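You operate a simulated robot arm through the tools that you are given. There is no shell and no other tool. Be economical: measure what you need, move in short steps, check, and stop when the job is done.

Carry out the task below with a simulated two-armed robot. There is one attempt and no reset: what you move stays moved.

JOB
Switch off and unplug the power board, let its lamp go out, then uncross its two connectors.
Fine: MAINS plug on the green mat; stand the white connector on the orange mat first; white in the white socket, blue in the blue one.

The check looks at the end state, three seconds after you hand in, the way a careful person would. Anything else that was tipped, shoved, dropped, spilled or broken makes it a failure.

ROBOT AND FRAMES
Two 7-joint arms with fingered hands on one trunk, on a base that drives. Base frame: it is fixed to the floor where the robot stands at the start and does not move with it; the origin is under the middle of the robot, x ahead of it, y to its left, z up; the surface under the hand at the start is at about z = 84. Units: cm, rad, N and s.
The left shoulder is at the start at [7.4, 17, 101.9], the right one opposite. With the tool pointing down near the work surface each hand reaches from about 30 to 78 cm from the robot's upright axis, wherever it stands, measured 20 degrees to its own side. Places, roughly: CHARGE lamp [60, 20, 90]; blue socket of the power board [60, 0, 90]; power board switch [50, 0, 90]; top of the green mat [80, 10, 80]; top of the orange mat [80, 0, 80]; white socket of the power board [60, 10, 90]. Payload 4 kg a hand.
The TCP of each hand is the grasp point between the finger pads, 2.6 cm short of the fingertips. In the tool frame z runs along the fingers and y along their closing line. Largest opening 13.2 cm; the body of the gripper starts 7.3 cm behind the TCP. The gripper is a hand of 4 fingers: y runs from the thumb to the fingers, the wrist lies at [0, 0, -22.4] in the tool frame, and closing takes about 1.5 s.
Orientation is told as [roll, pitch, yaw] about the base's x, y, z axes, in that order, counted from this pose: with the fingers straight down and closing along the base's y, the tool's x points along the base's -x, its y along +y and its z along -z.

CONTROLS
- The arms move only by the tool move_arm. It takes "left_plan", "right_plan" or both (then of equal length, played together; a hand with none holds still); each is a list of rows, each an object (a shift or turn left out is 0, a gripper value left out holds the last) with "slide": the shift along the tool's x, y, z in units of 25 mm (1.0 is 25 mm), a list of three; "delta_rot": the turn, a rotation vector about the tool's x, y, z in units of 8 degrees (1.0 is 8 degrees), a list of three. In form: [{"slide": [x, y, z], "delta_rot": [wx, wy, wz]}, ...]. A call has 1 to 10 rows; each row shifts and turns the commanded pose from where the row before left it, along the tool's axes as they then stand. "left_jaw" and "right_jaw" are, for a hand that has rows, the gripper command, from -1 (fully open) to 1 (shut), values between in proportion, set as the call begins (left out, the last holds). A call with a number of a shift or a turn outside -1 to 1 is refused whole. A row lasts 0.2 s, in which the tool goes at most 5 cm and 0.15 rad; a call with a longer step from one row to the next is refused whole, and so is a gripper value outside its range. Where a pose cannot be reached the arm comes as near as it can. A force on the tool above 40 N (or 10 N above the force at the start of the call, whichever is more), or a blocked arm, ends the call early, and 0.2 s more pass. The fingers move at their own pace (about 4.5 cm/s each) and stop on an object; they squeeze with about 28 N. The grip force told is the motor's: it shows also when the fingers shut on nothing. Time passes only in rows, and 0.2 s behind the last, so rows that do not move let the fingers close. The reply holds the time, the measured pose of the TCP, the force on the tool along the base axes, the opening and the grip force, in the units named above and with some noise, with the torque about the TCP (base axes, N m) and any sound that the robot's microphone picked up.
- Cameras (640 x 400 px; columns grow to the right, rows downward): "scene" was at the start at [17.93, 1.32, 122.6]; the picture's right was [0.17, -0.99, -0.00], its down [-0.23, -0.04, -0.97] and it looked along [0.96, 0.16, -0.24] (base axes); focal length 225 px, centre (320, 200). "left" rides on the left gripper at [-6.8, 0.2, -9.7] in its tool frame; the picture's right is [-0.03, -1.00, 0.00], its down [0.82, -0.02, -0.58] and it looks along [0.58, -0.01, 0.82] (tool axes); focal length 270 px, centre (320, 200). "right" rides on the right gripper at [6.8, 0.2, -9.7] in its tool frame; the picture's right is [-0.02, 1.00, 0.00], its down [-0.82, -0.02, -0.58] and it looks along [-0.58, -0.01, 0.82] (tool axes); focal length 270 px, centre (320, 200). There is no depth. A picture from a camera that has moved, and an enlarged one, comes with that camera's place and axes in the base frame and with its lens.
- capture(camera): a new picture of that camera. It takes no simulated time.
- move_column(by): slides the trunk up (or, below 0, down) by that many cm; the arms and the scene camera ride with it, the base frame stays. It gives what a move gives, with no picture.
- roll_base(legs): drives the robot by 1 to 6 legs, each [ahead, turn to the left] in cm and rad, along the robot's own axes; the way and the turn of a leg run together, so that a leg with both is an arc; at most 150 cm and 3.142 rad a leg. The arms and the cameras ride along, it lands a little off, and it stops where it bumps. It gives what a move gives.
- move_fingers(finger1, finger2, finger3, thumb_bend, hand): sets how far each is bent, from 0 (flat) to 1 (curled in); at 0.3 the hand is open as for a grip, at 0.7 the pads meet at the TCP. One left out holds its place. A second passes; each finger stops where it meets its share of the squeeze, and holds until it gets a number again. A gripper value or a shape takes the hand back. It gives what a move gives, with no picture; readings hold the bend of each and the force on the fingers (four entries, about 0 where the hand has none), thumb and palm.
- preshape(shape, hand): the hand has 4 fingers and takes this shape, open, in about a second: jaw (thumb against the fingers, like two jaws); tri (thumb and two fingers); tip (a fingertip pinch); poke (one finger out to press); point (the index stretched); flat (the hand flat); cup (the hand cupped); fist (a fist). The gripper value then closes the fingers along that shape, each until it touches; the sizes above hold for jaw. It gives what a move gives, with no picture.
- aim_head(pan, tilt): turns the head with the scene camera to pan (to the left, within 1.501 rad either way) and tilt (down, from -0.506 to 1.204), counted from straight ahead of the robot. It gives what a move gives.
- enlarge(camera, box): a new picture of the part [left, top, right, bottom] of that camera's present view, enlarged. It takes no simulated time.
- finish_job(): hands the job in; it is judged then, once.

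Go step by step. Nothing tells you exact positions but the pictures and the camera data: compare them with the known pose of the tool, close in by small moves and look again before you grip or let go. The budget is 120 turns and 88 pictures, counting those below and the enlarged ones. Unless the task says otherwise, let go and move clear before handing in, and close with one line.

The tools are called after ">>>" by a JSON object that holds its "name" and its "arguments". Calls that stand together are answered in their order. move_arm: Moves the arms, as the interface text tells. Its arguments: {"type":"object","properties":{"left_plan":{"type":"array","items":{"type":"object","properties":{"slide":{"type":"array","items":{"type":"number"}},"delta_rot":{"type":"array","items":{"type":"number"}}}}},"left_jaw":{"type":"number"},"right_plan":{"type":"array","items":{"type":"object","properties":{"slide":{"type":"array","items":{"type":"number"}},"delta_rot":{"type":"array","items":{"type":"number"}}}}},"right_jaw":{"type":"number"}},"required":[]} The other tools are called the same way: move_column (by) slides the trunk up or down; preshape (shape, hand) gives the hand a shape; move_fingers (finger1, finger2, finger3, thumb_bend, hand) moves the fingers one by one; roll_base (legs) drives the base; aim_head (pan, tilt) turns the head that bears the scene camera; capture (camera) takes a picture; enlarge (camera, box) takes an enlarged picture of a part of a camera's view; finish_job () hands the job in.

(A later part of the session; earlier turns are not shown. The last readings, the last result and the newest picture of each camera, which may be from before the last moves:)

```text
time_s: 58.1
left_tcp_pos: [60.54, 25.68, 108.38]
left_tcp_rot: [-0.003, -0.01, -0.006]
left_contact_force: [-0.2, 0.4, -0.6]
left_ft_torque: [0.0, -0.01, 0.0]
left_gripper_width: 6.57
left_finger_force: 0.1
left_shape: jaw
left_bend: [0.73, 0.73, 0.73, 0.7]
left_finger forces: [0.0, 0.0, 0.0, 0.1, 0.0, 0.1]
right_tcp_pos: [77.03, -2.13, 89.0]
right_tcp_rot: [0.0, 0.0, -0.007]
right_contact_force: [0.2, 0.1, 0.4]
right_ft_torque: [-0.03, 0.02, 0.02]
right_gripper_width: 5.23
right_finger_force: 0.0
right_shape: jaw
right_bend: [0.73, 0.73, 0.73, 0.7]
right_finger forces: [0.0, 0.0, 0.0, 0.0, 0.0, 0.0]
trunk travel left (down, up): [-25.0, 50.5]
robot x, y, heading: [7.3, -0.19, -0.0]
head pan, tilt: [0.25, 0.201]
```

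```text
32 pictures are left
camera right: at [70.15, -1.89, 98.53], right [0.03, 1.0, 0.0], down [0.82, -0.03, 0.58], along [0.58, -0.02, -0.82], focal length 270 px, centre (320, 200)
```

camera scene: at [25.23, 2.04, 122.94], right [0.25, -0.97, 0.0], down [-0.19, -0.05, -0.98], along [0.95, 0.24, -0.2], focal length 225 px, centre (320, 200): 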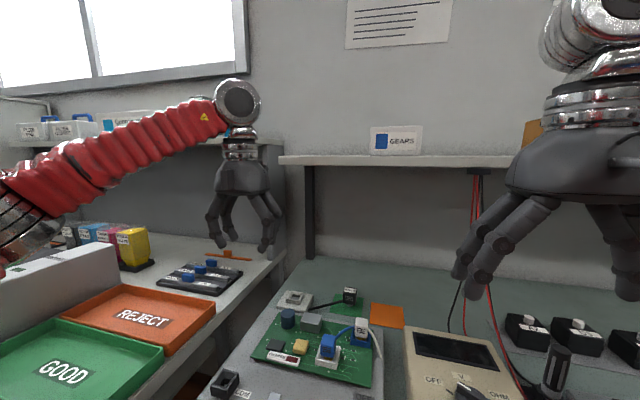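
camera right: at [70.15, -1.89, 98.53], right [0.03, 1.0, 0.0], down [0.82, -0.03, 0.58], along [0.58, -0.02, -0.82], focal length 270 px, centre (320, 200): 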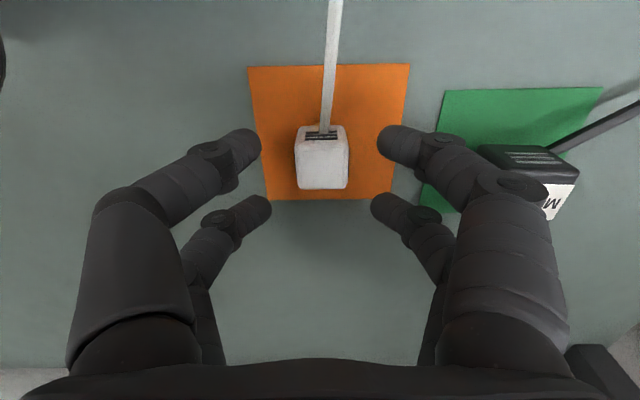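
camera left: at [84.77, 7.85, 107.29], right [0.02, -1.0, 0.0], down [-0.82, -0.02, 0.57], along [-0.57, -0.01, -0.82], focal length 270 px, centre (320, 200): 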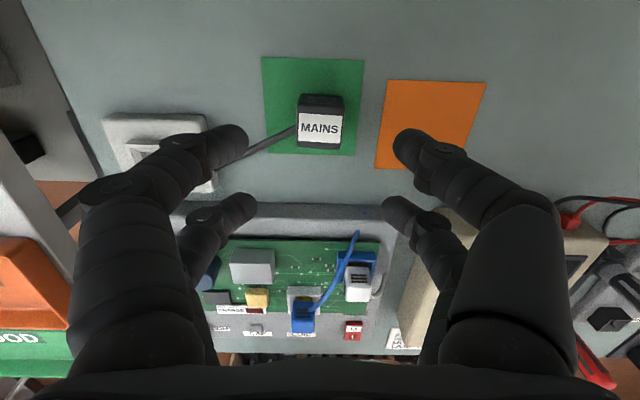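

The white connector stands on the orange mat. I lift off and go above the blue connector near [57.4, 8.7], again lining up the near digits.

>>> {"name": "move_arm", "arguments": {"right_plan": [{"slide": [0, 0, -0.5]}, {"slide": [0, 0, -1]}, {"slide": [0, 0, -1]}, {"slide": [0, 0, -1]}, {"slide": [1, 0.4, 0]}, {"slide": [1, 0.6, 0]}, {"slide": [1, 0.8, 0]}, {"slide": [1, 0.8, 0]}, {"slide": [1, 0.8, 0]}, {"slide": [1, 0.6, 0]}]}}

>>> {"name": "move_arm", "arguments": {"right_plan": [{"slide": [0.6, 0.38, 0]}, {"slide": [0.6, 0, 0]}, {}], "right_jaw": 0.35}}

>>> {"name": "capture", "arguments": {"camera": "right"}}

```text
time_s: 60.3
left_tcp_pos: [60.69, 25.52, 108.48]
left_tcp_rot: [-0.001, -0.009, -0.008]
left_contact_force: [-0.9, 0.2, 0.3]
left_ft_torque: [-0.04, -0.04, 0.0]
left_gripper_width: 6.56
left_finger_force: 0.1
left_shape: jaw
left_bend: [0.73, 0.73, 0.73, 0.7]
left_finger forces: [0.0, 0.0, 0.1, 0.0, 0.1, 0.1]
right_tcp_pos: [61.76, 8.09, 97.69]
right_tcp_rot: [0.002, -0.001, -0.006]
right_contact_force: [-1.0, 0.7, 0.2]
right_ft_torque: [0.03, -0.02, -0.02]
right_gripper_width: 5.22
right_finger_force: 0.0
right_shape: jaw
right_bend: [0.73, 0.73, 0.73, 0.7]
right_finger forces: [0.2, 0.1, 0.1, 0.0, 0.0, 0.0]
trunk travel left (down, up): [-25.0, 50.5]
robot x, y, heading: [7.17, -0.03, -0.002]
head pan, tilt: [0.25, 0.201]
```

```text
time_s: 61.1
left_tcp_pos: [60.61, 25.6, 108.34]
left_tcp_rot: [-0.002, -0.009, -0.007]
left_contact_force: [0.2, 0.6, 0.5]
left_ft_torque: [0.0, -0.02, 0.03]
left_gripper_width: 6.53
left_finger_force: 0.0
left_shape: jaw
left_bend: [0.73, 0.73, 0.73, 0.7]
left_finger forces: [0.0, 0.0, 0.0, 0.0, 0.1, 0.1]
right_tcp_pos: [59.02, 8.98, 97.73]
right_tcp_rot: [0.001, -0.001, -0.007]
right_contact_force: [0.1, -0.4, 0.5]
right_ft_torque: [0.0, 0.02, -0.03]
right_gripper_width: 4.32
right_finger_force: 0.0
right_shape: jaw
right_bend: [0.73, 0.73, 0.73, 0.7]
right_finger forces: [0.0, 0.0, 0.0, 0.0, 0.0, 0.1]
trunk travel left (down, up): [-25.0, 50.5]
robot x, y, heading: [7.46, -0.32, 0.001]
head pan, tilt: [0.25, 0.201]
```

```text
31 pictures are left
camera right: at [52.16, 9.19, 107.33], right [0.03, 1.0, 0.0], down [0.82, -0.03, 0.58], along [0.58, -0.02, -0.82], focal length 270 px, centre (320, 200)
```

right: 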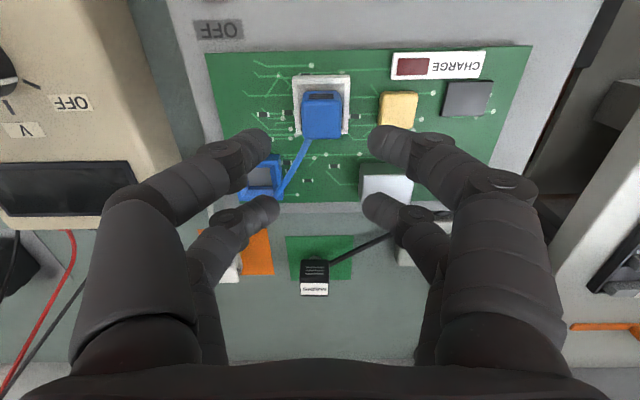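

Blue top comes out at about [57.2, 9.1]. I fine-tune and come down to compare heights directly.

>>> {"name": "move_arm", "arguments": {"right_plan": [{"slide": [0.04, 0.03, 0.5]}, {"slide": [0, 0, 0.46]}, {}]}}

>>> {"name": "capture", "arguments": {"camera": "right"}}

```text
time_s: 61.9
left_tcp_pos: [60.66, 25.61, 108.39]
left_tcp_rot: [-0.003, -0.009, -0.005]
left_contact_force: [-0.1, -0.2, 0.2]
left_ft_torque: [0.01, 0.01, 0.0]
left_gripper_width: 6.53
left_finger_force: 0.1
left_shape: jaw
left_bend: [0.73, 0.73, 0.73, 0.7]
left_finger forces: [0.0, 0.1, 0.0, 0.1, 0.0, 0.0]
right_tcp_pos: [59.0, 9.0, 95.27]
right_tcp_rot: [0.001, 0.001, -0.006]
right_contact_force: [-0.8, -0.8, 0.2]
right_ft_torque: [-0.01, -0.02, -0.01]
right_gripper_width: 4.31
right_finger_force: 0.0
right_shape: jaw
right_bend: [0.73, 0.73, 0.73, 0.7]
right_finger forces: [0.0, 0.0, 0.1, 0.1, 0.0, 0.1]
trunk travel left (down, up): [-25.0, 50.5]
robot x, y, heading: [7.53, 0.1, 0.003]
head pan, tilt: [0.25, 0.201]
```

```text
30 pictures are left
camera right: at [52.01, 9.31, 104.86], right [0.03, 1.0, 0.0], down [0.82, -0.03, 0.58], along [0.58, -0.02, -0.82], focal length 270 px, centre (320, 200)
```

right: 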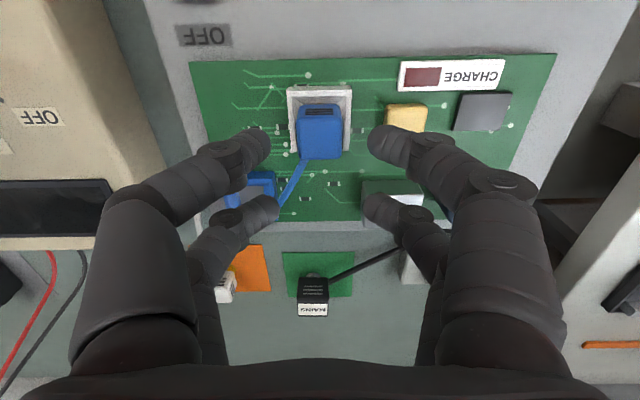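

Aligned the same way as the white one was. I descend and close.

>>> {"name": "move_arm", "arguments": {"right_plan": [{"slide": [0.03, 0, 0.4]}, {"slide": [0, 0, 0.4]}, {"slide": [0, 0, 0.14]}, {}]}}

>>> {"name": "move_arm", "arguments": {"right_plan": [{}, {}, {}, {}, {}, {}], "right_jaw": 1}}

>>> {"name": "capture", "arguments": {"camera": "right"}}

```text
time_s: 62.9
left_tcp_pos: [60.53, 25.55, 108.42]
left_tcp_rot: [-0.002, -0.012, -0.004]
left_contact_force: [-0.2, 0.5, -0.1]
left_ft_torque: [0.02, -0.01, -0.01]
left_gripper_width: 6.58
left_finger_force: 0.0
left_shape: jaw
left_bend: [0.73, 0.73, 0.73, 0.7]
left_finger forces: [0.0, 0.0, 0.0, 0.1, 0.0, 0.0]
right_tcp_pos: [58.89, 8.94, 92.95]
right_tcp_rot: [-0.001, -0.001, -0.007]
right_contact_force: [-0.6, -0.5, 1.3]
right_ft_torque: [0.0, 0.02, 0.0]
right_gripper_width: 4.3
right_finger_force: 0.0
right_shape: jaw
right_bend: [0.73, 0.73, 0.73, 0.7]
right_finger forces: [0.0, 0.0, 0.0, 0.0, 0.0, 0.0]
trunk travel left (down, up): [-25.0, 50.5]
robot x, y, heading: [7.06, 0.0, -0.001]
head pan, tilt: [0.25, 0.201]
```

```text
time_s: 64.3
left_tcp_pos: [60.69, 25.74, 108.32]
left_tcp_rot: [-0.001, -0.009, -0.005]
left_contact_force: [0.3, 0.2, 0.1]
left_ft_torque: [0.0, 0.0, -0.03]
left_gripper_width: 6.55
left_finger_force: 0.0
left_shape: jaw
left_bend: [0.73, 0.73, 0.73, 0.7]
left_finger forces: [0.1, 0.0, 0.0, 0.1, 0.0, 0.1]
right_tcp_pos: [58.93, 8.94, 92.97]
right_tcp_rot: [0.001, 0.0, -0.006]
right_contact_force: [0.1, -0.6, -2.6]
right_ft_torque: [-0.01, -0.01, -0.03]
right_gripper_width: 0.69
right_finger_force: 28.5
right_shape: jaw
right_bend: [0.73, 0.61, 0.61, 0.7]
right_finger forces: [24.6, 0.0, 0.1, 0.0, 24.8, 0.0]
trunk travel left (down, up): [-25.0, 50.5]
robot x, y, heading: [8.12, -0.15, 0.003]
head pan, tilt: [0.25, 0.201]
```

```text
29 pictures are left
camera right: at [52.03, 9.2, 102.53], right [0.03, 1.0, 0.0], down [0.82, -0.03, 0.58], along [0.58, -0.02, -0.82], focal length 270 px, centre (320, 200)
```

right: 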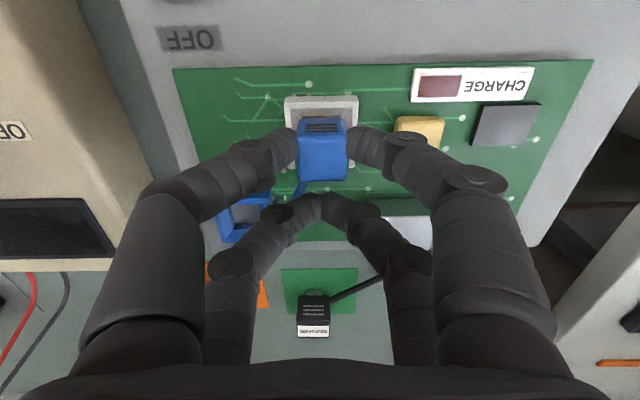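

Gripped. The blue one sits about 0.2 cm nearer the robot in the grip than the white did; I'll allow for that. Pulling up.

>>> {"name": "move_arm", "arguments": {"right_plan": [{"slide": [0, 0, -0.1]}, {"slide": [0, 0, -0.1]}, {"slide": [0, 0, -0.1]}, {"slide": [0, 0, -0.2]}, {"slide": [0, 0, -0.3]}, {"slide": [0, 0, -0.4]}, {"slide": [0, 0, -0.4]}, {}]}}

>>> {"name": "capture", "arguments": {"camera": "right"}}

```text
time_s: 66.1
left_tcp_pos: [60.6, 25.64, 108.37]
left_tcp_rot: [0.0, -0.009, -0.006]
left_contact_force: [-0.4, -0.2, 0.1]
left_ft_torque: [-0.04, -0.01, 0.0]
left_gripper_width: 6.57
left_finger_force: 0.1
left_shape: jaw
left_bend: [0.73, 0.73, 0.73, 0.7]
left_finger forces: [0.0, 0.0, 0.0, 0.0, 0.1, 0.1]
right_tcp_pos: [59.01, 8.81, 96.82]
right_tcp_rot: [0.002, -0.001, -0.008]
right_contact_force: [-0.2, 0.4, -0.2]
right_ft_torque: [0.03, -0.02, 0.02]
right_gripper_width: 0.69
right_finger_force: 28.1
right_shape: jaw
right_bend: [0.73, 0.61, 0.61, 0.7]
right_finger forces: [25.3, 0.0, 0.0, 0.0, 25.3, 0.0]
trunk travel left (down, up): [-25.0, 50.5]
robot x, y, heading: [8.11, 0.1, -0.002]
head pan, tilt: [0.25, 0.201]
```

```text
28 pictures are left
camera right: at [52.1, 9.05, 106.42], right [0.03, 1.0, 0.0], down [0.82, -0.03, 0.58], along [0.58, -0.02, -0.82], focal length 270 px, centre (320, 200)
```

right: 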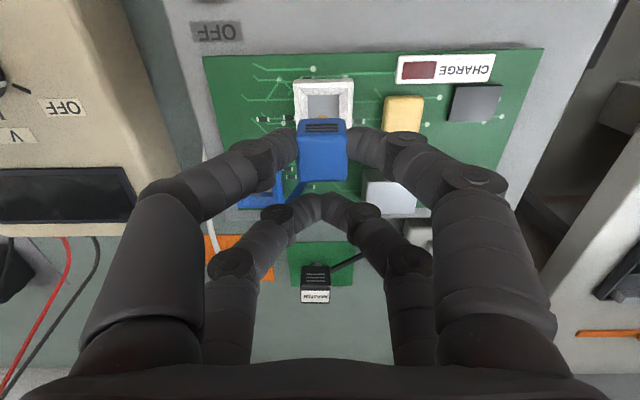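

Blue is out. From the two matched grips, the blue socket lies at +5.47 cm in x and −5.19 cm in y from here (including grip offset). I move over it and look.

>>> {"name": "move_arm", "arguments": {"right_plan": [{"slide": [-0.73, -0.69, 0]}, {"slide": [-0.73, -0.69, 0]}, {"slide": [-0.73, -0.69, 0]}, {}, {}]}}

>>> {"name": "capture", "arguments": {"camera": "right"}}

>>> {"name": "enlarge", "arguments": {"camera": "scene", "box": [300, 250, 440, 360]}}

```text
time_s: 67.3
left_tcp_pos: [60.55, 25.64, 108.48]
left_tcp_rot: [-0.002, -0.012, -0.006]
left_contact_force: [0.2, 0.1, -0.4]
left_ft_torque: [0.0, 0.0, 0.0]
left_gripper_width: 6.55
left_finger_force: 0.1
left_shape: jaw
left_bend: [0.73, 0.73, 0.73, 0.7]
left_finger forces: [0.0, 0.0, 0.0, 0.0, 0.0, 0.1]
right_tcp_pos: [64.47, 3.8, 97.0]
right_tcp_rot: [-0.001, -0.002, -0.007]
right_contact_force: [0.2, 0.0, 0.2]
right_ft_torque: [-0.01, 0.0, 0.0]
right_gripper_width: 0.68
right_finger_force: 27.7
right_shape: jaw
right_bend: [0.73, 0.61, 0.61, 0.7]
right_finger forces: [25.3, 0.1, 0.0, 0.0, 25.3, 0.0]
trunk travel left (down, up): [-25.0, 50.5]
robot x, y, heading: [7.57, 0.1, -0.003]
head pan, tilt: [0.25, 0.201]
```

```text
27 pictures are left
camera right: at [57.6, 4.04, 106.62], right [0.03, 1.0, 0.0], down [0.82, -0.03, 0.58], along [0.58, -0.02, -0.82], focal length 270 px, centre (320, 200)
```

right: 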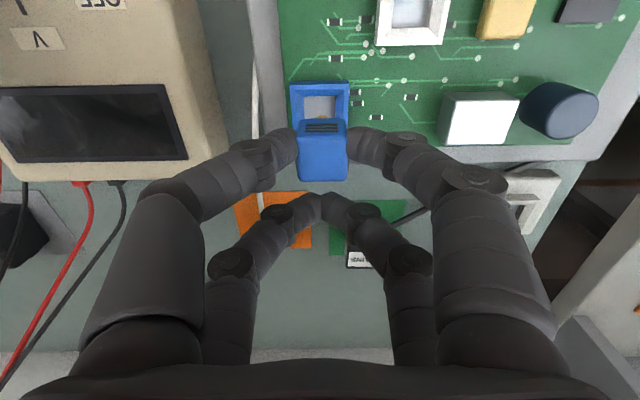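

```text
3.64 times, centred on (370, 305) of scene
camera zoom: at [25.25, 2.05, 122.93], right [0.25, -0.97, 0.0], down [-0.19, -0.05, -0.98], along [0.95, 0.24, -0.2], focal length 819 px, centre (138, -182)
```

zoom: 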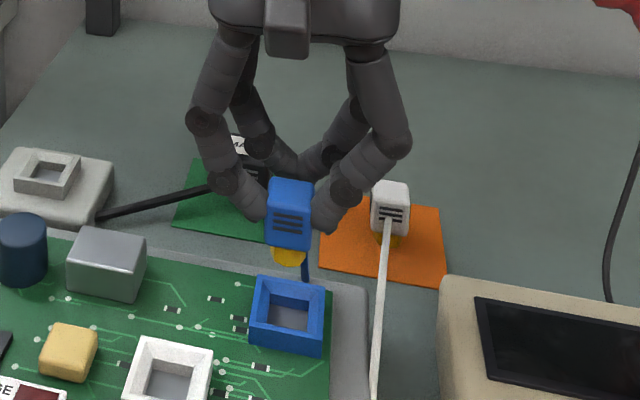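

The blue connector hangs almost over the blue socket; comparing with the earlier seated views it needs about 0.15 cm to −y and 0.1 cm ahead. I correct, lower to just above the rim, and look again.

>>> {"name": "move_arm", "arguments": {"right_plan": [{"slide": [-0.04, -0.06, 0.2]}, {"slide": [0, 0, 0.25]}, {"slide": [0, 0, 0.2]}, {}]}}

>>> {"name": "enlarge", "arguments": {"camera": "right", "box": [250, 50, 400, 200]}}

>>> {"name": "enlarge", "arguments": {"camera": "scene", "box": [330, 280, 400, 340]}}

```text
time_s: 68.3
left_tcp_pos: [60.59, 25.63, 108.48]
left_tcp_rot: [-0.001, -0.011, -0.004]
left_contact_force: [0.1, 0.8, 0.9]
left_ft_torque: [0.02, 0.02, 0.0]
left_gripper_width: 6.54
left_finger_force: 0.1
left_shape: jaw
left_bend: [0.73, 0.73, 0.73, 0.7]
left_finger forces: [0.0, 0.0, 0.1, 0.1, 0.0, 0.1]
right_tcp_pos: [64.51, 3.47, 95.41]
right_tcp_rot: [0.0, 0.0, -0.007]
right_contact_force: [0.5, 0.3, -0.6]
right_ft_torque: [0.01, 0.01, -0.01]
right_gripper_width: 0.69
right_finger_force: 28.4
right_shape: jaw
right_bend: [0.73, 0.61, 0.61, 0.7]
right_finger forces: [25.3, 0.0, 0.0, 0.0, 25.3, 0.0]
trunk travel left (down, up): [-25.0, 50.5]
robot x, y, heading: [7.41, -0.09, 0.003]
head pan, tilt: [0.25, 0.201]
```

```text
2.67 times, centred on (325, 125) of right
camera zoom: at [57.67, 3.8, 105.01], right [0.03, 1.0, 0.0], down [0.82, -0.03, 0.58], along [0.58, -0.02, -0.82], focal length 721 px, centre (307, 400)
```

zoom: 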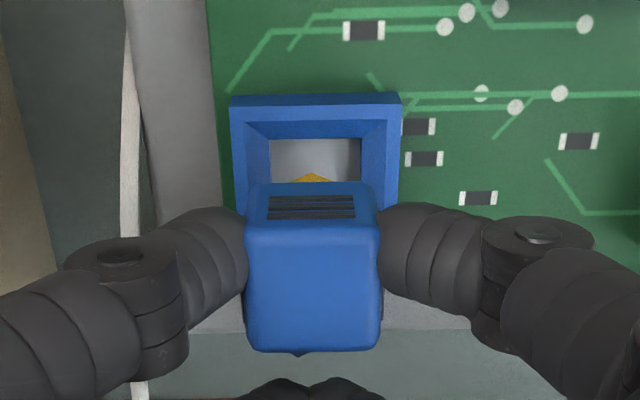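

```text
6.67 times, centred on (365, 310) of scene
camera zoom: at [25.24, 2.04, 122.94], right [0.25, -0.97, 0.0], down [-0.19, -0.05, -0.98], along [0.95, 0.24, -0.2], focal length 1501 px, centre (20, -533)
```

zoom: 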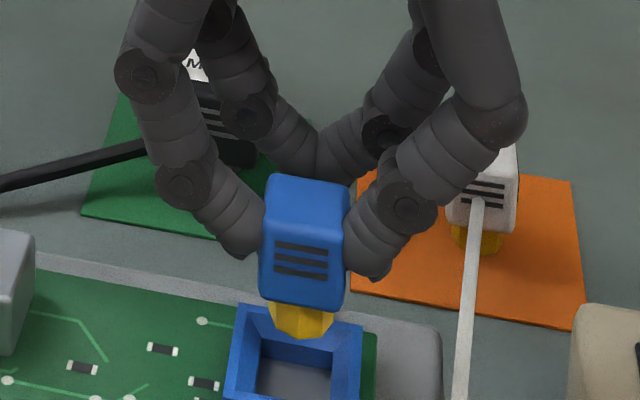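

Socket centre ≈ [62.6, 3.6] and connector centre ≈ [62.65, 3.5]: good. A tiny correction, then I lower gently into the socket.

>>> {"name": "move_arm", "arguments": {"right_plan": [{"slide": [0.02, 0.035, 0.1]}, {"slide": [0, 0, 0.12]}, {"slide": [0, 0, 0.12]}, {"slide": [0, 0, 0.12]}, {}]}}

```text
time_s: 69.5
left_tcp_pos: [60.56, 25.6, 108.51]
left_tcp_rot: [-0.002, -0.01, -0.005]
left_contact_force: [0.7, 0.3, 0.7]
left_ft_torque: [0.0, 0.02, 0.0]
left_gripper_width: 6.58
left_finger_force: 0.1
left_shape: jaw
left_bend: [0.73, 0.73, 0.73, 0.7]
left_finger forces: [0.0, 0.0, 0.0, 0.0, 0.0, 0.0]
right_tcp_pos: [64.42, 3.59, 94.2]
right_tcp_rot: [0.001, 0.001, -0.006]
right_contact_force: [0.2, -0.1, -0.3]
right_ft_torque: [-0.03, -0.01, -0.02]
right_gripper_width: 0.67
right_finger_force: 28.0
right_shape: jaw
right_bend: [0.73, 0.61, 0.61, 0.7]
right_finger forces: [25.3, 0.0, 0.0, 0.0, 25.3, 0.1]
trunk travel left (down, up): [-25.0, 50.5]
robot x, y, heading: [7.41, 0.04, -0.0]
head pan, tilt: [0.25, 0.201]
```

>>> {"name": "move_arm", "arguments": {"right_plan": [{"slide": [0, 0, 0.1]}, {"slide": [0, 0, 0.1]}, {"slide": [0, 0, 0.1]}, {"slide": [0, 0, 0.1]}, {}]}}

>>> {"name": "enlarge", "arguments": {"camera": "scene", "box": [320, 280, 400, 345]}}

```text
time_s: 70.7
left_tcp_pos: [60.58, 25.73, 108.38]
left_tcp_rot: [-0.003, -0.011, -0.006]
left_contact_force: [0.1, -0.5, 0.7]
left_ft_torque: [-0.02, -0.01, 0.01]
left_gripper_width: 6.55
left_finger_force: 0.1
left_shape: jaw
left_bend: [0.73, 0.73, 0.73, 0.7]
left_finger forces: [0.1, 0.1, 0.0, 0.0, 0.0, 0.0]
right_tcp_pos: [64.42, 3.59, 93.16]
right_tcp_rot: [0.0, 0.0, -0.007]
right_contact_force: [-1.0, -0.4, 6.8]
right_ft_torque: [0.01, 0.1, 0.0]
right_gripper_width: 0.72
right_finger_force: 27.9
right_shape: jaw
right_bend: [0.73, 0.61, 0.61, 0.7]
right_finger forces: [26.8, 0.1, 0.0, 0.1, 26.7, 0.0]
trunk travel left (down, up): [-25.0, 50.5]
robot x, y, heading: [7.53, -0.23, -0.005]
head pan, tilt: [0.25, 0.201]
```

```text
6.15 times, centred on (360, 312) of scene
camera zoom: at [25.19, 2.04, 122.95], right [0.25, -0.97, 0.0], down [-0.19, -0.05, -0.98], along [0.95, 0.24, -0.2], focal length 1386 px, centre (74, -492)
```

zoom: 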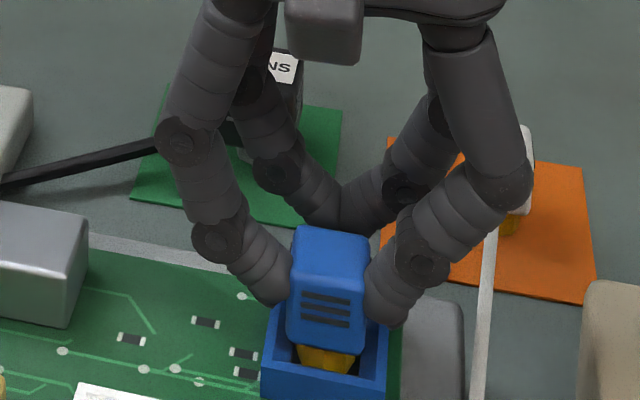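

Nearly seated (93.16 versus 92.95 originally) with 7 N. I push the last bit.

>>> {"name": "move_arm", "arguments": {"right_plan": [{"slide": [0, 0, 0.06]}, {"slide": [0, 0, 0.06]}, {"slide": [0, 0, 0.05]}, {}]}}

>>> {"name": "enlarge", "arguments": {"camera": "right", "box": [250, 50, 400, 200]}}

```text
time_s: 71.7
left_tcp_pos: [60.58, 25.63, 108.43]
left_tcp_rot: [-0.002, -0.01, -0.004]
left_contact_force: [-0.5, -0.1, -0.6]
left_ft_torque: [0.0, -0.03, -0.01]
left_gripper_width: 6.57
left_finger_force: 0.0
left_shape: jaw
left_bend: [0.73, 0.73, 0.73, 0.7]
left_finger forces: [0.1, 0.1, 0.0, 0.1, 0.1, 0.0]
right_tcp_pos: [64.35, 3.55, 92.7]
right_tcp_rot: [0.0, -0.002, -0.005]
right_contact_force: [1.0, 1.1, 8.3]
right_ft_torque: [0.06, 0.14, -0.05]
right_gripper_width: 0.7
right_finger_force: 27.9
right_shape: jaw
right_bend: [0.73, 0.61, 0.61, 0.7]
right_finger forces: [28.5, 0.0, 0.1, 0.0, 27.0, 0.1]
trunk travel left (down, up): [-25.0, 50.5]
robot x, y, heading: [7.59, 0.18, 0.003]
head pan, tilt: [0.25, 0.201]
```

```text
2.67 times, centred on (325, 125) of right
camera zoom: at [57.47, 3.9, 102.37], right [0.03, 1.0, 0.0], down [0.82, -0.03, 0.58], along [0.58, -0.02, -0.82], focal length 721 px, centre (307, 400)
```

zoom: 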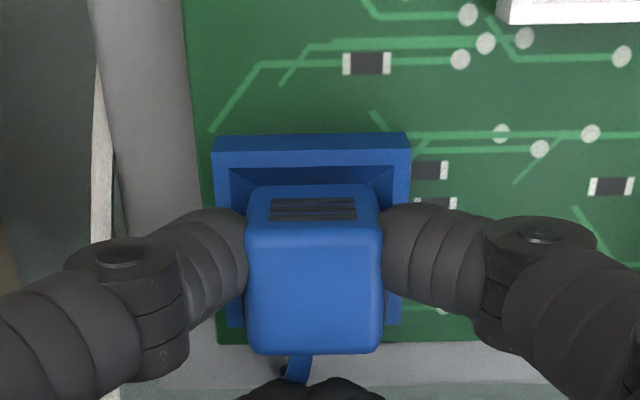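

>>> {"name": "move_arm", "arguments": {"right_plan": [{"slide": [0, 0, 0.06]}, {"slide": [0, 0, 0.06]}, {}]}}

>>> {"name": "enlarge", "arguments": {"camera": "scene", "box": [320, 280, 400, 345]}}

```text
time_s: 72.5
left_tcp_pos: [60.38, 25.69, 108.56]
left_tcp_rot: [-0.001, -0.011, -0.005]
left_contact_force: [0.3, -0.1, 0.2]
left_ft_torque: [0.02, 0.03, -0.02]
left_gripper_width: 6.55
left_finger_force: 0.0
left_shape: jaw
left_bend: [0.73, 0.73, 0.73, 0.7]
left_finger forces: [0.0, 0.1, 0.0, 0.1, 0.0, 0.1]
right_tcp_pos: [64.21, 3.6, 92.6]
right_tcp_rot: [0.002, -0.002, -0.008]
right_contact_force: [3.2, -0.2, 26.1]
right_ft_torque: [0.05, 0.46, -0.03]
right_gripper_width: 0.83
right_finger_force: 28.0
right_shape: jaw
right_bend: [0.74, 0.61, 0.61, 0.71]
right_finger forces: [33.0, 0.0, 0.0, 0.0, 32.4, 0.0]
trunk travel left (down, up): [-25.0, 50.5]
robot x, y, heading: [7.49, 0.06, -0.0]
head pan, tilt: [0.25, 0.201]
```

```text
6.15 times, centred on (360, 312) of scene
camera zoom: at [25.06, 2.04, 122.99], right [0.25, -0.97, 0.0], down [-0.19, -0.05, -0.98], along [0.95, 0.24, -0.2], focal length 1386 px, centre (74, -492)
```

zoom: 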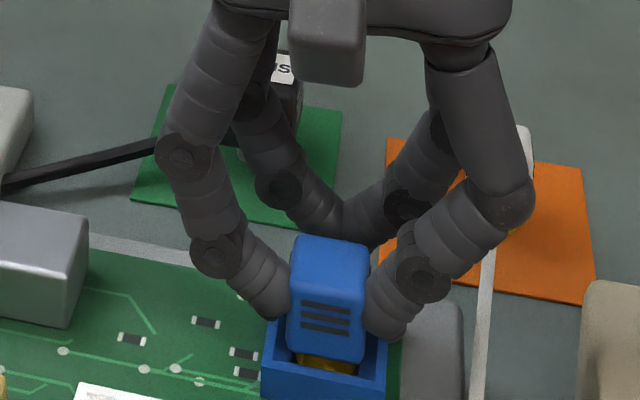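

Hard stop at 26 N: fully seated. I unload, open and lift off.

>>> {"name": "move_arm", "arguments": {"right_plan": [{"slide": [0, 0, -0.12]}, {}]}}

>>> {"name": "move_arm", "arguments": {"right_plan": [{}, {}, {}, {}, {}], "right_jaw": 0.3}}

>>> {"name": "move_arm", "arguments": {"right_plan": [{"slide": [0, 0, -0.3]}, {"slide": [0, 0, -0.6]}, {"slide": [0, 0, -0.7]}, {"slide": [0, 0, -0.4]}, {}]}}

>>> {"name": "capture", "arguments": {"camera": "right"}}

>>> {"name": "enlarge", "arguments": {"camera": "scene", "box": [280, 250, 440, 360]}}

```text
time_s: 73.1
left_tcp_pos: [60.52, 25.54, 108.53]
left_tcp_rot: [-0.002, -0.011, -0.007]
left_contact_force: [0.5, -0.2, 0.2]
left_ft_torque: [0.0, 0.02, -0.08]
left_gripper_width: 6.56
left_finger_force: 0.2
left_shape: jaw
left_bend: [0.73, 0.73, 0.73, 0.7]
left_finger forces: [0.1, 0.1, 0.0, 0.0, 0.0, 0.1]
right_tcp_pos: [64.32, 3.67, 92.63]
right_tcp_rot: [0.0, 0.001, -0.006]
right_contact_force: [-0.2, 1.1, 13.3]
right_ft_torque: [0.05, 0.25, -0.03]
right_gripper_width: 0.82
right_finger_force: 28.4
right_shape: jaw
right_bend: [0.74, 0.61, 0.61, 0.71]
right_finger forces: [31.5, 0.0, 0.0, 0.0, 30.5, 0.0]
trunk travel left (down, up): [-25.0, 50.5]
robot x, y, heading: [7.51, -0.38, -0.001]
head pan, tilt: [0.25, 0.201]
```

```text
time_s: 74.3
left_tcp_pos: [60.63, 25.62, 108.41]
left_tcp_rot: [-0.001, -0.008, -0.006]
left_contact_force: [0.0, -0.2, 0.3]
left_ft_torque: [0.01, -0.02, -0.03]
left_gripper_width: 6.54
left_finger_force: 0.1
left_shape: jaw
left_bend: [0.73, 0.73, 0.73, 0.7]
left_finger forces: [0.1, 0.1, 0.0, 0.0, 0.0, 0.0]
right_tcp_pos: [64.31, 3.6, 92.75]
right_tcp_rot: [0.0, 0.001, -0.005]
right_contact_force: [0.3, 0.8, 0.4]
right_ft_torque: [0.03, 0.02, 0.01]
right_gripper_width: 4.57
right_finger_force: 0.0
right_shape: jaw
right_bend: [0.74, 0.74, 0.74, 0.7]
right_finger forces: [0.0, 0.1, 0.0, 0.1, 0.1, 0.1]
trunk travel left (down, up): [-25.0, 50.5]
robot x, y, heading: [7.45, 0.04, 0.005]
head pan, tilt: [0.25, 0.201]
```

```text
time_s: 75.5
left_tcp_pos: [60.61, 25.68, 108.42]
left_tcp_rot: [-0.002, -0.01, -0.006]
left_contact_force: [0.0, 0.7, -0.3]
left_ft_torque: [-0.01, -0.01, 0.03]
left_gripper_width: 6.56
left_finger_force: 0.1
left_shape: jaw
left_bend: [0.73, 0.73, 0.73, 0.7]
left_finger forces: [0.1, 0.1, 0.0, 0.0, 0.0, 0.0]
right_tcp_pos: [64.49, 3.61, 97.84]
right_tcp_rot: [-0.002, -0.001, -0.008]
right_contact_force: [-0.2, -0.6, -0.3]
right_ft_torque: [-0.02, 0.0, 0.0]
right_gripper_width: 4.58
right_finger_force: 0.1
right_shape: jaw
right_bend: [0.74, 0.74, 0.74, 0.7]
right_finger forces: [0.0, 0.0, 0.0, 0.0, 0.1, 0.1]
trunk travel left (down, up): [-25.0, 50.5]
robot x, y, heading: [7.41, 0.01, -0.001]
head pan, tilt: [0.25, 0.201]
```

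```text
20 pictures are left
camera right: at [57.59, 3.9, 107.47], right [0.03, 1.0, 0.0], down [0.82, -0.03, 0.58], along [0.58, -0.02, -0.82], focal length 270 px, centre (320, 200)
```

right: 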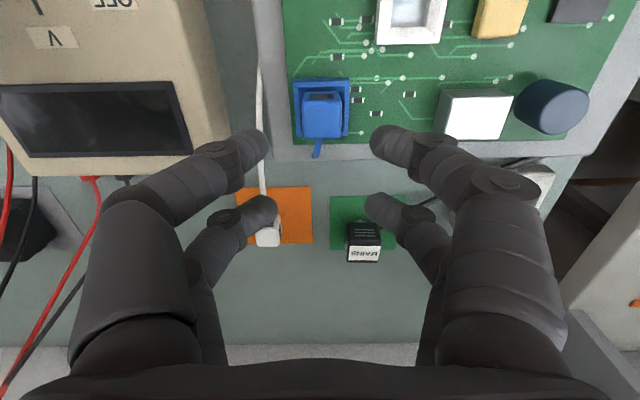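

```text
3.64 times, centred on (360, 305) of scene
camera zoom: at [25.25, 2.04, 122.93], right [0.25, -0.97, 0.0], down [-0.19, -0.05, -0.98], along [0.95, 0.24, -0.2], focal length 819 px, centre (174, -182)
```

zoom: 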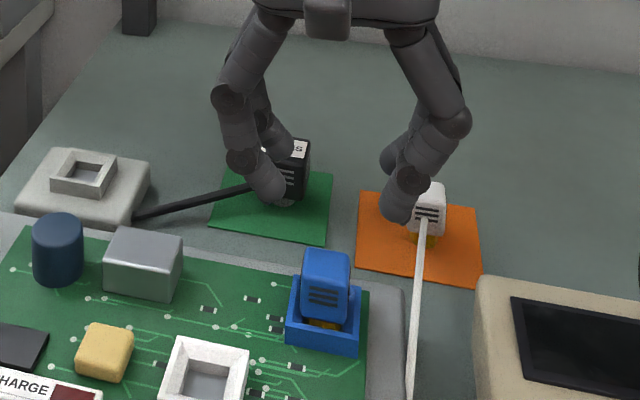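

Blue sits in the blue socket. Now back over the white connector, at the pose where I released it ([77.0, -2.1]).

>>> {"name": "move_arm", "arguments": {"right_plan": [{"slide": [-1, -0.5, 0]}, {"slide": [-1, -0.5, 0]}, {"slide": [-1, -0.5, 0]}, {"slide": [-1, -0.5, 0]}, {"slide": [-1, -0.3, 0]}, {}, {"slide": [0, 0, 0.8]}, {"slide": [0, 0, 0.8]}, {"slide": [0, 0, 0.8]}, {}]}}

>>> {"name": "capture", "arguments": {"camera": "right"}}

```text
time_s: 77.7
left_tcp_pos: [60.61, 25.63, 108.47]
left_tcp_rot: [-0.001, -0.009, -0.006]
left_contact_force: [0.1, 0.3, 0.5]
left_ft_torque: [0.01, 0.02, 0.0]
left_gripper_width: 6.51
left_finger_force: 0.0
left_shape: jaw
left_bend: [0.73, 0.73, 0.73, 0.7]
left_finger forces: [0.1, 0.1, 0.0, 0.1, 0.1, 0.0]
right_tcp_pos: [76.85, -2.26, 91.94]
right_tcp_rot: [-0.001, 0.0, -0.008]
right_contact_force: [0.7, -0.2, -0.4]
right_ft_torque: [-0.01, 0.03, -0.03]
right_gripper_width: 4.6
right_finger_force: 0.0
right_shape: jaw
right_bend: [0.74, 0.74, 0.74, 0.7]
right_finger forces: [0.0, 0.0, 0.0, 0.0, 0.1, 0.1]
trunk travel left (down, up): [-25.0, 50.5]
robot x, y, heading: [7.51, -0.19, 0.002]
head pan, tilt: [0.25, 0.201]
```

```text
18 pictures are left
camera right: at [69.97, -2.0, 101.45], right [0.03, 1.0, 0.0], down [0.82, -0.03, 0.58], along [0.58, -0.02, -0.82], focal length 270 px, centre (320, 200)
```

right: 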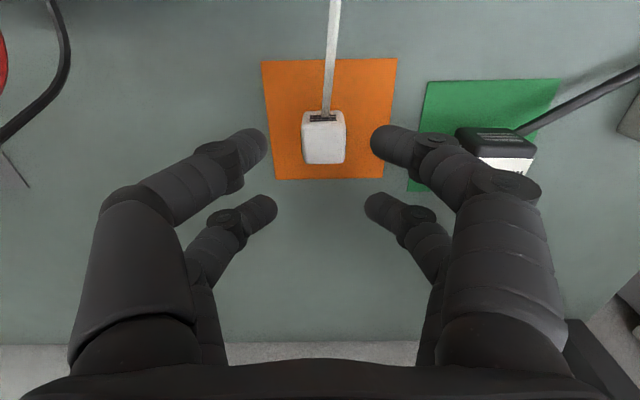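

White is just below; shift 0.13 cm to +y and 0.1 ahead, then down and grip.

>>> {"name": "move_arm", "arguments": {"right_plan": [{"slide": [-0.04, 0.055, 0.4]}, {"slide": [0, 0, 0.4]}, {"slide": [0, 0, 0.34]}, {}]}}

>>> {"name": "move_arm", "arguments": {"right_plan": [{}, {}, {}, {}, {}, {}], "right_jaw": 1}}

>>> {"name": "capture", "arguments": {"camera": "right"}}

```text
time_s: 78.7
left_tcp_pos: [60.57, 25.68, 108.44]
left_tcp_rot: [0.001, -0.008, -0.005]
left_contact_force: [-0.3, 1.5, -0.2]
left_ft_torque: [-0.02, 0.02, -0.04]
left_gripper_width: 6.57
left_finger_force: 0.0
left_shape: jaw
left_bend: [0.73, 0.73, 0.73, 0.7]
left_finger forces: [0.0, 0.0, 0.0, 0.0, 0.1, 0.1]
right_tcp_pos: [76.93, -1.94, 89.22]
right_tcp_rot: [-0.001, 0.001, -0.007]
right_contact_force: [-0.3, 0.5, 0.4]
right_ft_torque: [0.01, 0.03, 0.01]
right_gripper_width: 4.63
right_finger_force: 0.1
right_shape: jaw
right_bend: [0.74, 0.74, 0.74, 0.7]
right_finger forces: [0.0, 0.0, 0.1, 0.0, 0.1, 0.1]
trunk travel left (down, up): [-25.0, 50.5]
robot x, y, heading: [7.64, -0.12, -0.001]
head pan, tilt: [0.25, 0.201]
```

```text
time_s: 80.1
left_tcp_pos: [60.68, 25.61, 108.55]
left_tcp_rot: [-0.002, -0.008, -0.005]
left_contact_force: [0.2, 0.2, 0.1]
left_ft_torque: [-0.02, 0.02, 0.02]
left_gripper_width: 6.53
left_finger_force: 0.0
left_shape: jaw
left_bend: [0.73, 0.73, 0.73, 0.7]
left_finger forces: [0.1, 0.0, 0.0, 0.1, 0.0, 0.0]
right_tcp_pos: [77.0, -1.97, 89.12]
right_tcp_rot: [-0.002, 0.001, -0.007]
right_contact_force: [0.0, -0.2, -0.6]
right_ft_torque: [-0.03, 0.01, 0.01]
right_gripper_width: 0.78
right_finger_force: 28.1
right_shape: jaw
right_bend: [0.73, 0.61, 0.61, 0.7]
right_finger forces: [24.8, 0.0, 0.1, 0.1, 24.9, 0.0]
trunk travel left (down, up): [-25.0, 50.5]
robot x, y, heading: [7.24, 0.01, -0.0]
head pan, tilt: [0.25, 0.201]
```

```text
17 pictures are left
camera right: at [70.12, -1.72, 98.7], right [0.03, 1.0, 0.0], down [0.82, -0.03, 0.58], along [0.58, -0.02, -0.82], focal length 270 px, centre (320, 200)
```

right: 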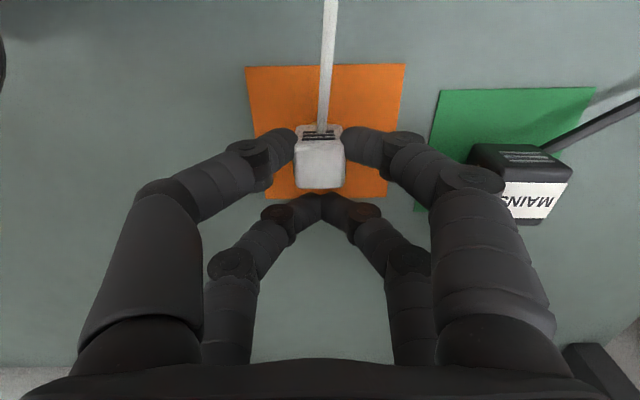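

White is gripped squarely. I lift it and carry it, passing high, to above the white socket (TCP target ≈ [58.75, 9.0]).

>>> {"name": "move_arm", "arguments": {"right_plan": [{"slide": [0, 0, -0.4]}, {"slide": [0, 0, -0.8]}, {"slide": [0, 0, -1]}, {"slide": [0, 0, -1]}, {"slide": [1, 0.2, -0.4]}, {"slide": [1, 0.9, -0.4]}, {"slide": [1, 0.9, -0.4]}, {"slide": [1, 0.9, 0]}, {"slide": [1, 0.9, 0]}, {"slide": [1, 0.58, 0]}]}}

>>> {"name": "move_arm", "arguments": {"right_plan": [{"slide": [0.7, 0, 0]}, {"slide": [0.6, 0, 0]}, {}, {}]}}

>>> {"name": "capture", "arguments": {"camera": "right"}}

```text
time_s: 82.3
left_tcp_pos: [60.61, 25.6, 108.36]
left_tcp_rot: [-0.002, -0.009, -0.006]
left_contact_force: [0.0, -1.0, 0.3]
left_ft_torque: [-0.01, 0.01, 0.01]
left_gripper_width: 6.56
left_finger_force: 0.1
left_shape: jaw
left_bend: [0.73, 0.73, 0.73, 0.7]
left_finger forces: [0.0, 0.0, 0.1, 0.0, 0.0, 0.0]
right_tcp_pos: [61.82, 9.12, 99.88]
right_tcp_rot: [0.001, 0.001, -0.007]
right_contact_force: [0.5, 0.8, -0.3]
right_ft_torque: [0.01, -0.02, 0.0]
right_gripper_width: 0.76
right_finger_force: 27.7
right_shape: jaw
right_bend: [0.73, 0.61, 0.61, 0.7]
right_finger forces: [24.8, 0.1, 0.0, 0.1, 24.8, 0.0]
trunk travel left (down, up): [-25.0, 50.5]
robot x, y, heading: [7.49, 0.16, -0.003]
head pan, tilt: [0.25, 0.201]
```

```text
time_s: 83.3
left_tcp_pos: [60.61, 25.61, 108.35]
left_tcp_rot: [0.0, -0.009, -0.006]
left_contact_force: [0.0, 0.2, -0.2]
left_ft_torque: [0.01, -0.03, 0.01]
left_gripper_width: 6.56
left_finger_force: 0.0
left_shape: jaw
left_bend: [0.73, 0.73, 0.73, 0.7]
left_finger forces: [0.1, 0.1, 0.0, 0.0, 0.0, 0.0]
right_tcp_pos: [58.73, 9.03, 99.96]
right_tcp_rot: [-0.001, -0.001, -0.008]
right_contact_force: [-0.9, 0.0, 0.5]
right_ft_torque: [-0.01, 0.01, -0.01]
right_gripper_width: 0.81
right_finger_force: 28.2
right_shape: jaw
right_bend: [0.73, 0.61, 0.61, 0.7]
right_finger forces: [24.9, 0.0, 0.1, 0.0, 24.8, 0.0]
trunk travel left (down, up): [-25.0, 50.5]
robot x, y, heading: [7.52, -0.39, 0.004]
head pan, tilt: [0.25, 0.201]
```

```text
16 pictures are left
camera right: at [51.87, 9.29, 109.48], right [0.03, 1.0, 0.0], down [0.82, -0.03, 0.58], along [0.58, -0.02, -0.82], focal length 270 px, centre (320, 200)
```

right: 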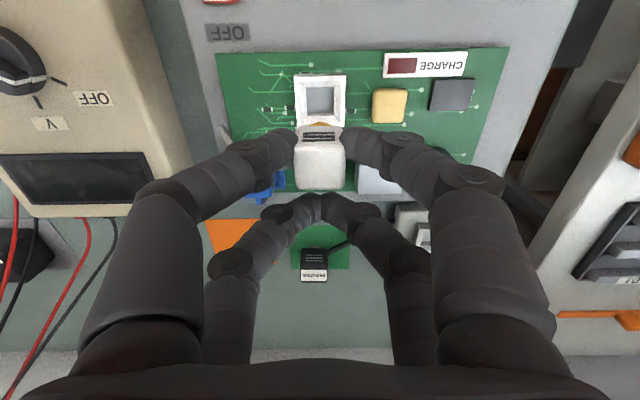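

Centred left-right. I lower to just above the rim and compare with the matching view from the blue insertion.

>>> {"name": "move_arm", "arguments": {"right_plan": [{"slide": [0, 0, 0.5]}, {"slide": [0, 0, 0.5]}, {"slide": [0, 0, 0.5]}, {"slide": [0, 0, 0.3]}, {}]}}

>>> {"name": "enlarge", "arguments": {"camera": "right", "box": [250, 50, 400, 200]}}

>>> {"name": "enlarge", "arguments": {"camera": "scene", "box": [290, 290, 370, 360]}}

```text
time_s: 84.5
left_tcp_pos: [60.67, 25.65, 108.35]
left_tcp_rot: [-0.003, -0.009, -0.004]
left_contact_force: [0.5, 1.3, -0.2]
left_ft_torque: [-0.01, -0.01, -0.01]
left_gripper_width: 6.56
left_finger_force: 0.0
left_shape: jaw
left_bend: [0.73, 0.73, 0.73, 0.7]
left_finger forces: [0.0, 0.0, 0.0, 0.0, 0.0, 0.0]
right_tcp_pos: [58.8, 9.1, 95.56]
right_tcp_rot: [0.001, 0.0, -0.007]
right_contact_force: [0.2, -0.4, -0.9]
right_ft_torque: [0.04, -0.01, 0.0]
right_gripper_width: 0.78
right_finger_force: 27.9
right_shape: jaw
right_bend: [0.73, 0.61, 0.61, 0.7]
right_finger forces: [24.8, 0.0, 0.0, 0.0, 24.8, 0.0]
trunk travel left (down, up): [-25.0, 50.5]
robot x, y, heading: [7.59, 0.33, 0.004]
head pan, tilt: [0.25, 0.201]
```

```text
2.67 times, centred on (325, 125) of right
camera zoom: at [51.94, 9.31, 105.14], right [0.03, 1.0, 0.0], down [0.82, -0.03, 0.58], along [0.58, -0.02, -0.82], focal length 721 px, centre (307, 400)
```

zoom: 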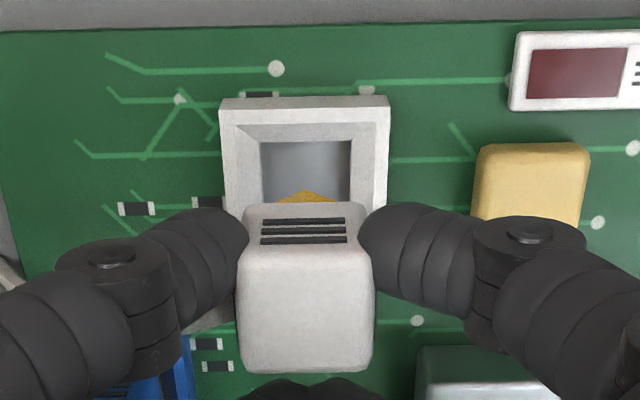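

```text
5.71 times, centred on (330, 325) of scene
camera zoom: at [25.23, 2.05, 122.94], right [0.25, -0.97, 0.0], down [-0.19, -0.05, -0.98], along [0.95, 0.24, -0.2], focal length 1287 px, centre (263, -514)
```

zoom: 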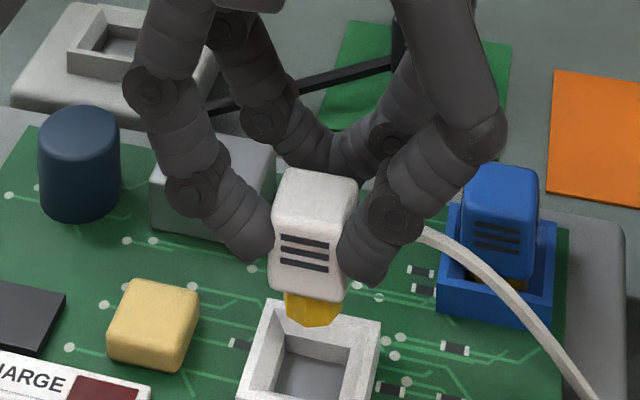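

Left-right is exact, but the white connector is about 0.25 cm too far ahead compared with the socket. I correct that and lower gently.

>>> {"name": "move_arm", "arguments": {"right_plan": [{"slide": [0.1, 0, 0]}, {"slide": [0, 0, 0.12]}, {"slide": [0, 0, 0.12]}, {"slide": [0, 0, 0.12]}, {"slide": [0, 0, 0.12]}, {}]}}

>>> {"name": "enlarge", "arguments": {"camera": "right", "box": [250, 50, 400, 200]}}

```text
time_s: 85.9
left_tcp_pos: [60.77, 25.59, 108.36]
left_tcp_rot: [-0.002, -0.009, -0.005]
left_contact_force: [0.1, 0.1, -0.7]
left_ft_torque: [-0.02, 0.0, 0.0]
left_gripper_width: 6.55
left_finger_force: 0.2
left_shape: jaw
left_bend: [0.73, 0.73, 0.73, 0.7]
left_finger forces: [0.0, 0.0, 0.0, 0.0, 0.1, 0.0]
right_tcp_pos: [58.57, 8.98, 94.27]
right_tcp_rot: [0.001, -0.002, -0.007]
right_contact_force: [-0.5, -0.8, 0.1]
right_ft_torque: [0.01, 0.02, -0.03]
right_gripper_width: 0.79
right_finger_force: 27.7
right_shape: jaw
right_bend: [0.73, 0.61, 0.61, 0.7]
right_finger forces: [24.8, 0.0, 0.0, 0.0, 24.9, 0.1]
trunk travel left (down, up): [-25.0, 50.5]
robot x, y, heading: [7.4, -0.26, -0.001]
head pan, tilt: [0.25, 0.201]
```

```text
2.67 times, centred on (325, 125) of right
camera zoom: at [51.66, 9.29, 103.82], right [0.03, 1.0, 0.0], down [0.82, -0.03, 0.58], along [0.58, -0.02, -0.82], focal length 721 px, centre (307, 400)
```

zoom: 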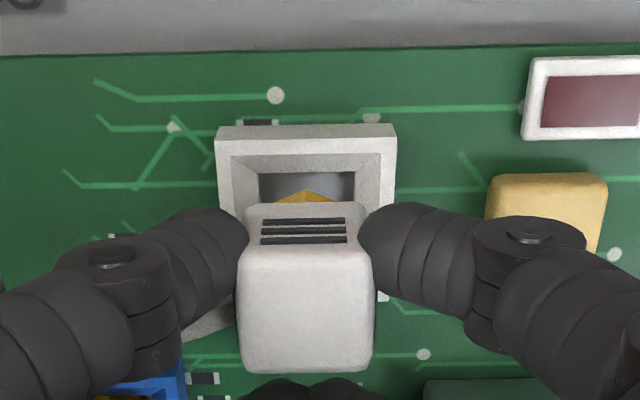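

Nothing touches yet and the plug is entering the opening. I continue down in small steps.

>>> {"name": "move_arm", "arguments": {"right_plan": [{"slide": [0, 0, 0.1]}, {"slide": [0, 0, 0.1]}, {"slide": [0, 0, 0.1]}, {"slide": [0, 0, 0.1]}, {}]}}

```text
time_s: 87.1
left_tcp_pos: [60.6, 25.67, 108.37]
left_tcp_rot: [-0.003, -0.011, -0.005]
left_contact_force: [-0.5, -1.5, 0.5]
left_ft_torque: [-0.01, -0.01, 0.0]
left_gripper_width: 6.55
left_finger_force: 0.1
left_shape: jaw
left_bend: [0.73, 0.73, 0.73, 0.7]
left_finger forces: [0.1, 0.0, 0.0, 0.1, 0.0, 0.1]
right_tcp_pos: [58.45, 9.13, 93.35]
right_tcp_rot: [-0.001, 0.0, -0.007]
right_contact_force: [-0.4, -0.7, 6.5]
right_ft_torque: [0.01, 0.07, 0.01]
right_gripper_width: 0.8
right_finger_force: 28.9
right_shape: jaw
right_bend: [0.73, 0.61, 0.61, 0.7]
right_finger forces: [26.2, 0.0, 0.1, 0.0, 26.4, 0.0]
trunk travel left (down, up): [-25.0, 50.5]
robot x, y, heading: [7.33, 0.11, -0.001]
head pan, tilt: [0.25, 0.201]
```

Same as with blue: about 7 N of friction begins at 93.3. I push to the stop.

>>> {"name": "move_arm", "arguments": {"right_plan": [{"slide": [0, 0, 0.07]}, {"slide": [0, 0, 0.07]}, {"slide": [0, 0, 0.06]}, {"slide": [0, 0, 0.06]}, {}]}}

```text
time_s: 88.3
left_tcp_pos: [60.66, 25.71, 108.36]
left_tcp_rot: [-0.001, -0.011, -0.006]
left_contact_force: [-0.2, 0.0, 0.7]
left_ft_torque: [0.02, -0.02, -0.03]
left_gripper_width: 6.55
left_finger_force: 0.1
left_shape: jaw
left_bend: [0.73, 0.73, 0.73, 0.7]
left_finger forces: [0.1, 0.0, 0.1, 0.1, 0.1, 0.0]
right_tcp_pos: [58.34, 9.14, 92.7]
right_tcp_rot: [0.0, 0.001, -0.006]
right_contact_force: [1.1, 0.8, 9.6]
right_ft_torque: [0.01, 0.15, -0.02]
right_gripper_width: 0.84
right_finger_force: 27.7
right_shape: jaw
right_bend: [0.73, 0.61, 0.61, 0.71]
right_finger forces: [28.5, 0.0, 0.0, 0.0, 26.8, 0.1]
trunk travel left (down, up): [-25.0, 50.5]
robot x, y, heading: [7.22, 0.01, 0.003]
head pan, tilt: [0.25, 0.201]
```

>>> {"name": "move_arm", "arguments": {"right_plan": [{"slide": [0, 0, 0.07]}, {"slide": [0, 0, 0.06]}, {}]}}

```text
time_s: 89.1
left_tcp_pos: [60.42, 25.55, 108.45]
left_tcp_rot: [-0.002, -0.012, -0.006]
left_contact_force: [0.8, -0.6, 0.1]
left_ft_torque: [0.03, 0.01, -0.02]
left_gripper_width: 6.52
left_finger_force: 0.1
left_shape: jaw
left_bend: [0.73, 0.73, 0.73, 0.7]
left_finger forces: [0.0, 0.0, 0.1, 0.1, 0.0, 0.1]
right_tcp_pos: [58.38, 9.08, 92.5]
right_tcp_rot: [0.002, -0.002, -0.007]
right_contact_force: [-0.4, 1.6, 24.0]
right_ft_torque: [0.03, 0.44, -0.04]
right_gripper_width: 0.87
right_finger_force: 28.1
right_shape: jaw
right_bend: [0.73, 0.61, 0.61, 0.71]
right_finger forces: [32.7, 0.0, 0.1, 0.0, 31.0, 0.0]
trunk travel left (down, up): [-25.0, 50.5]
robot x, y, heading: [7.61, -0.08, 0.0]
head pan, tilt: [0.25, 0.201]
```

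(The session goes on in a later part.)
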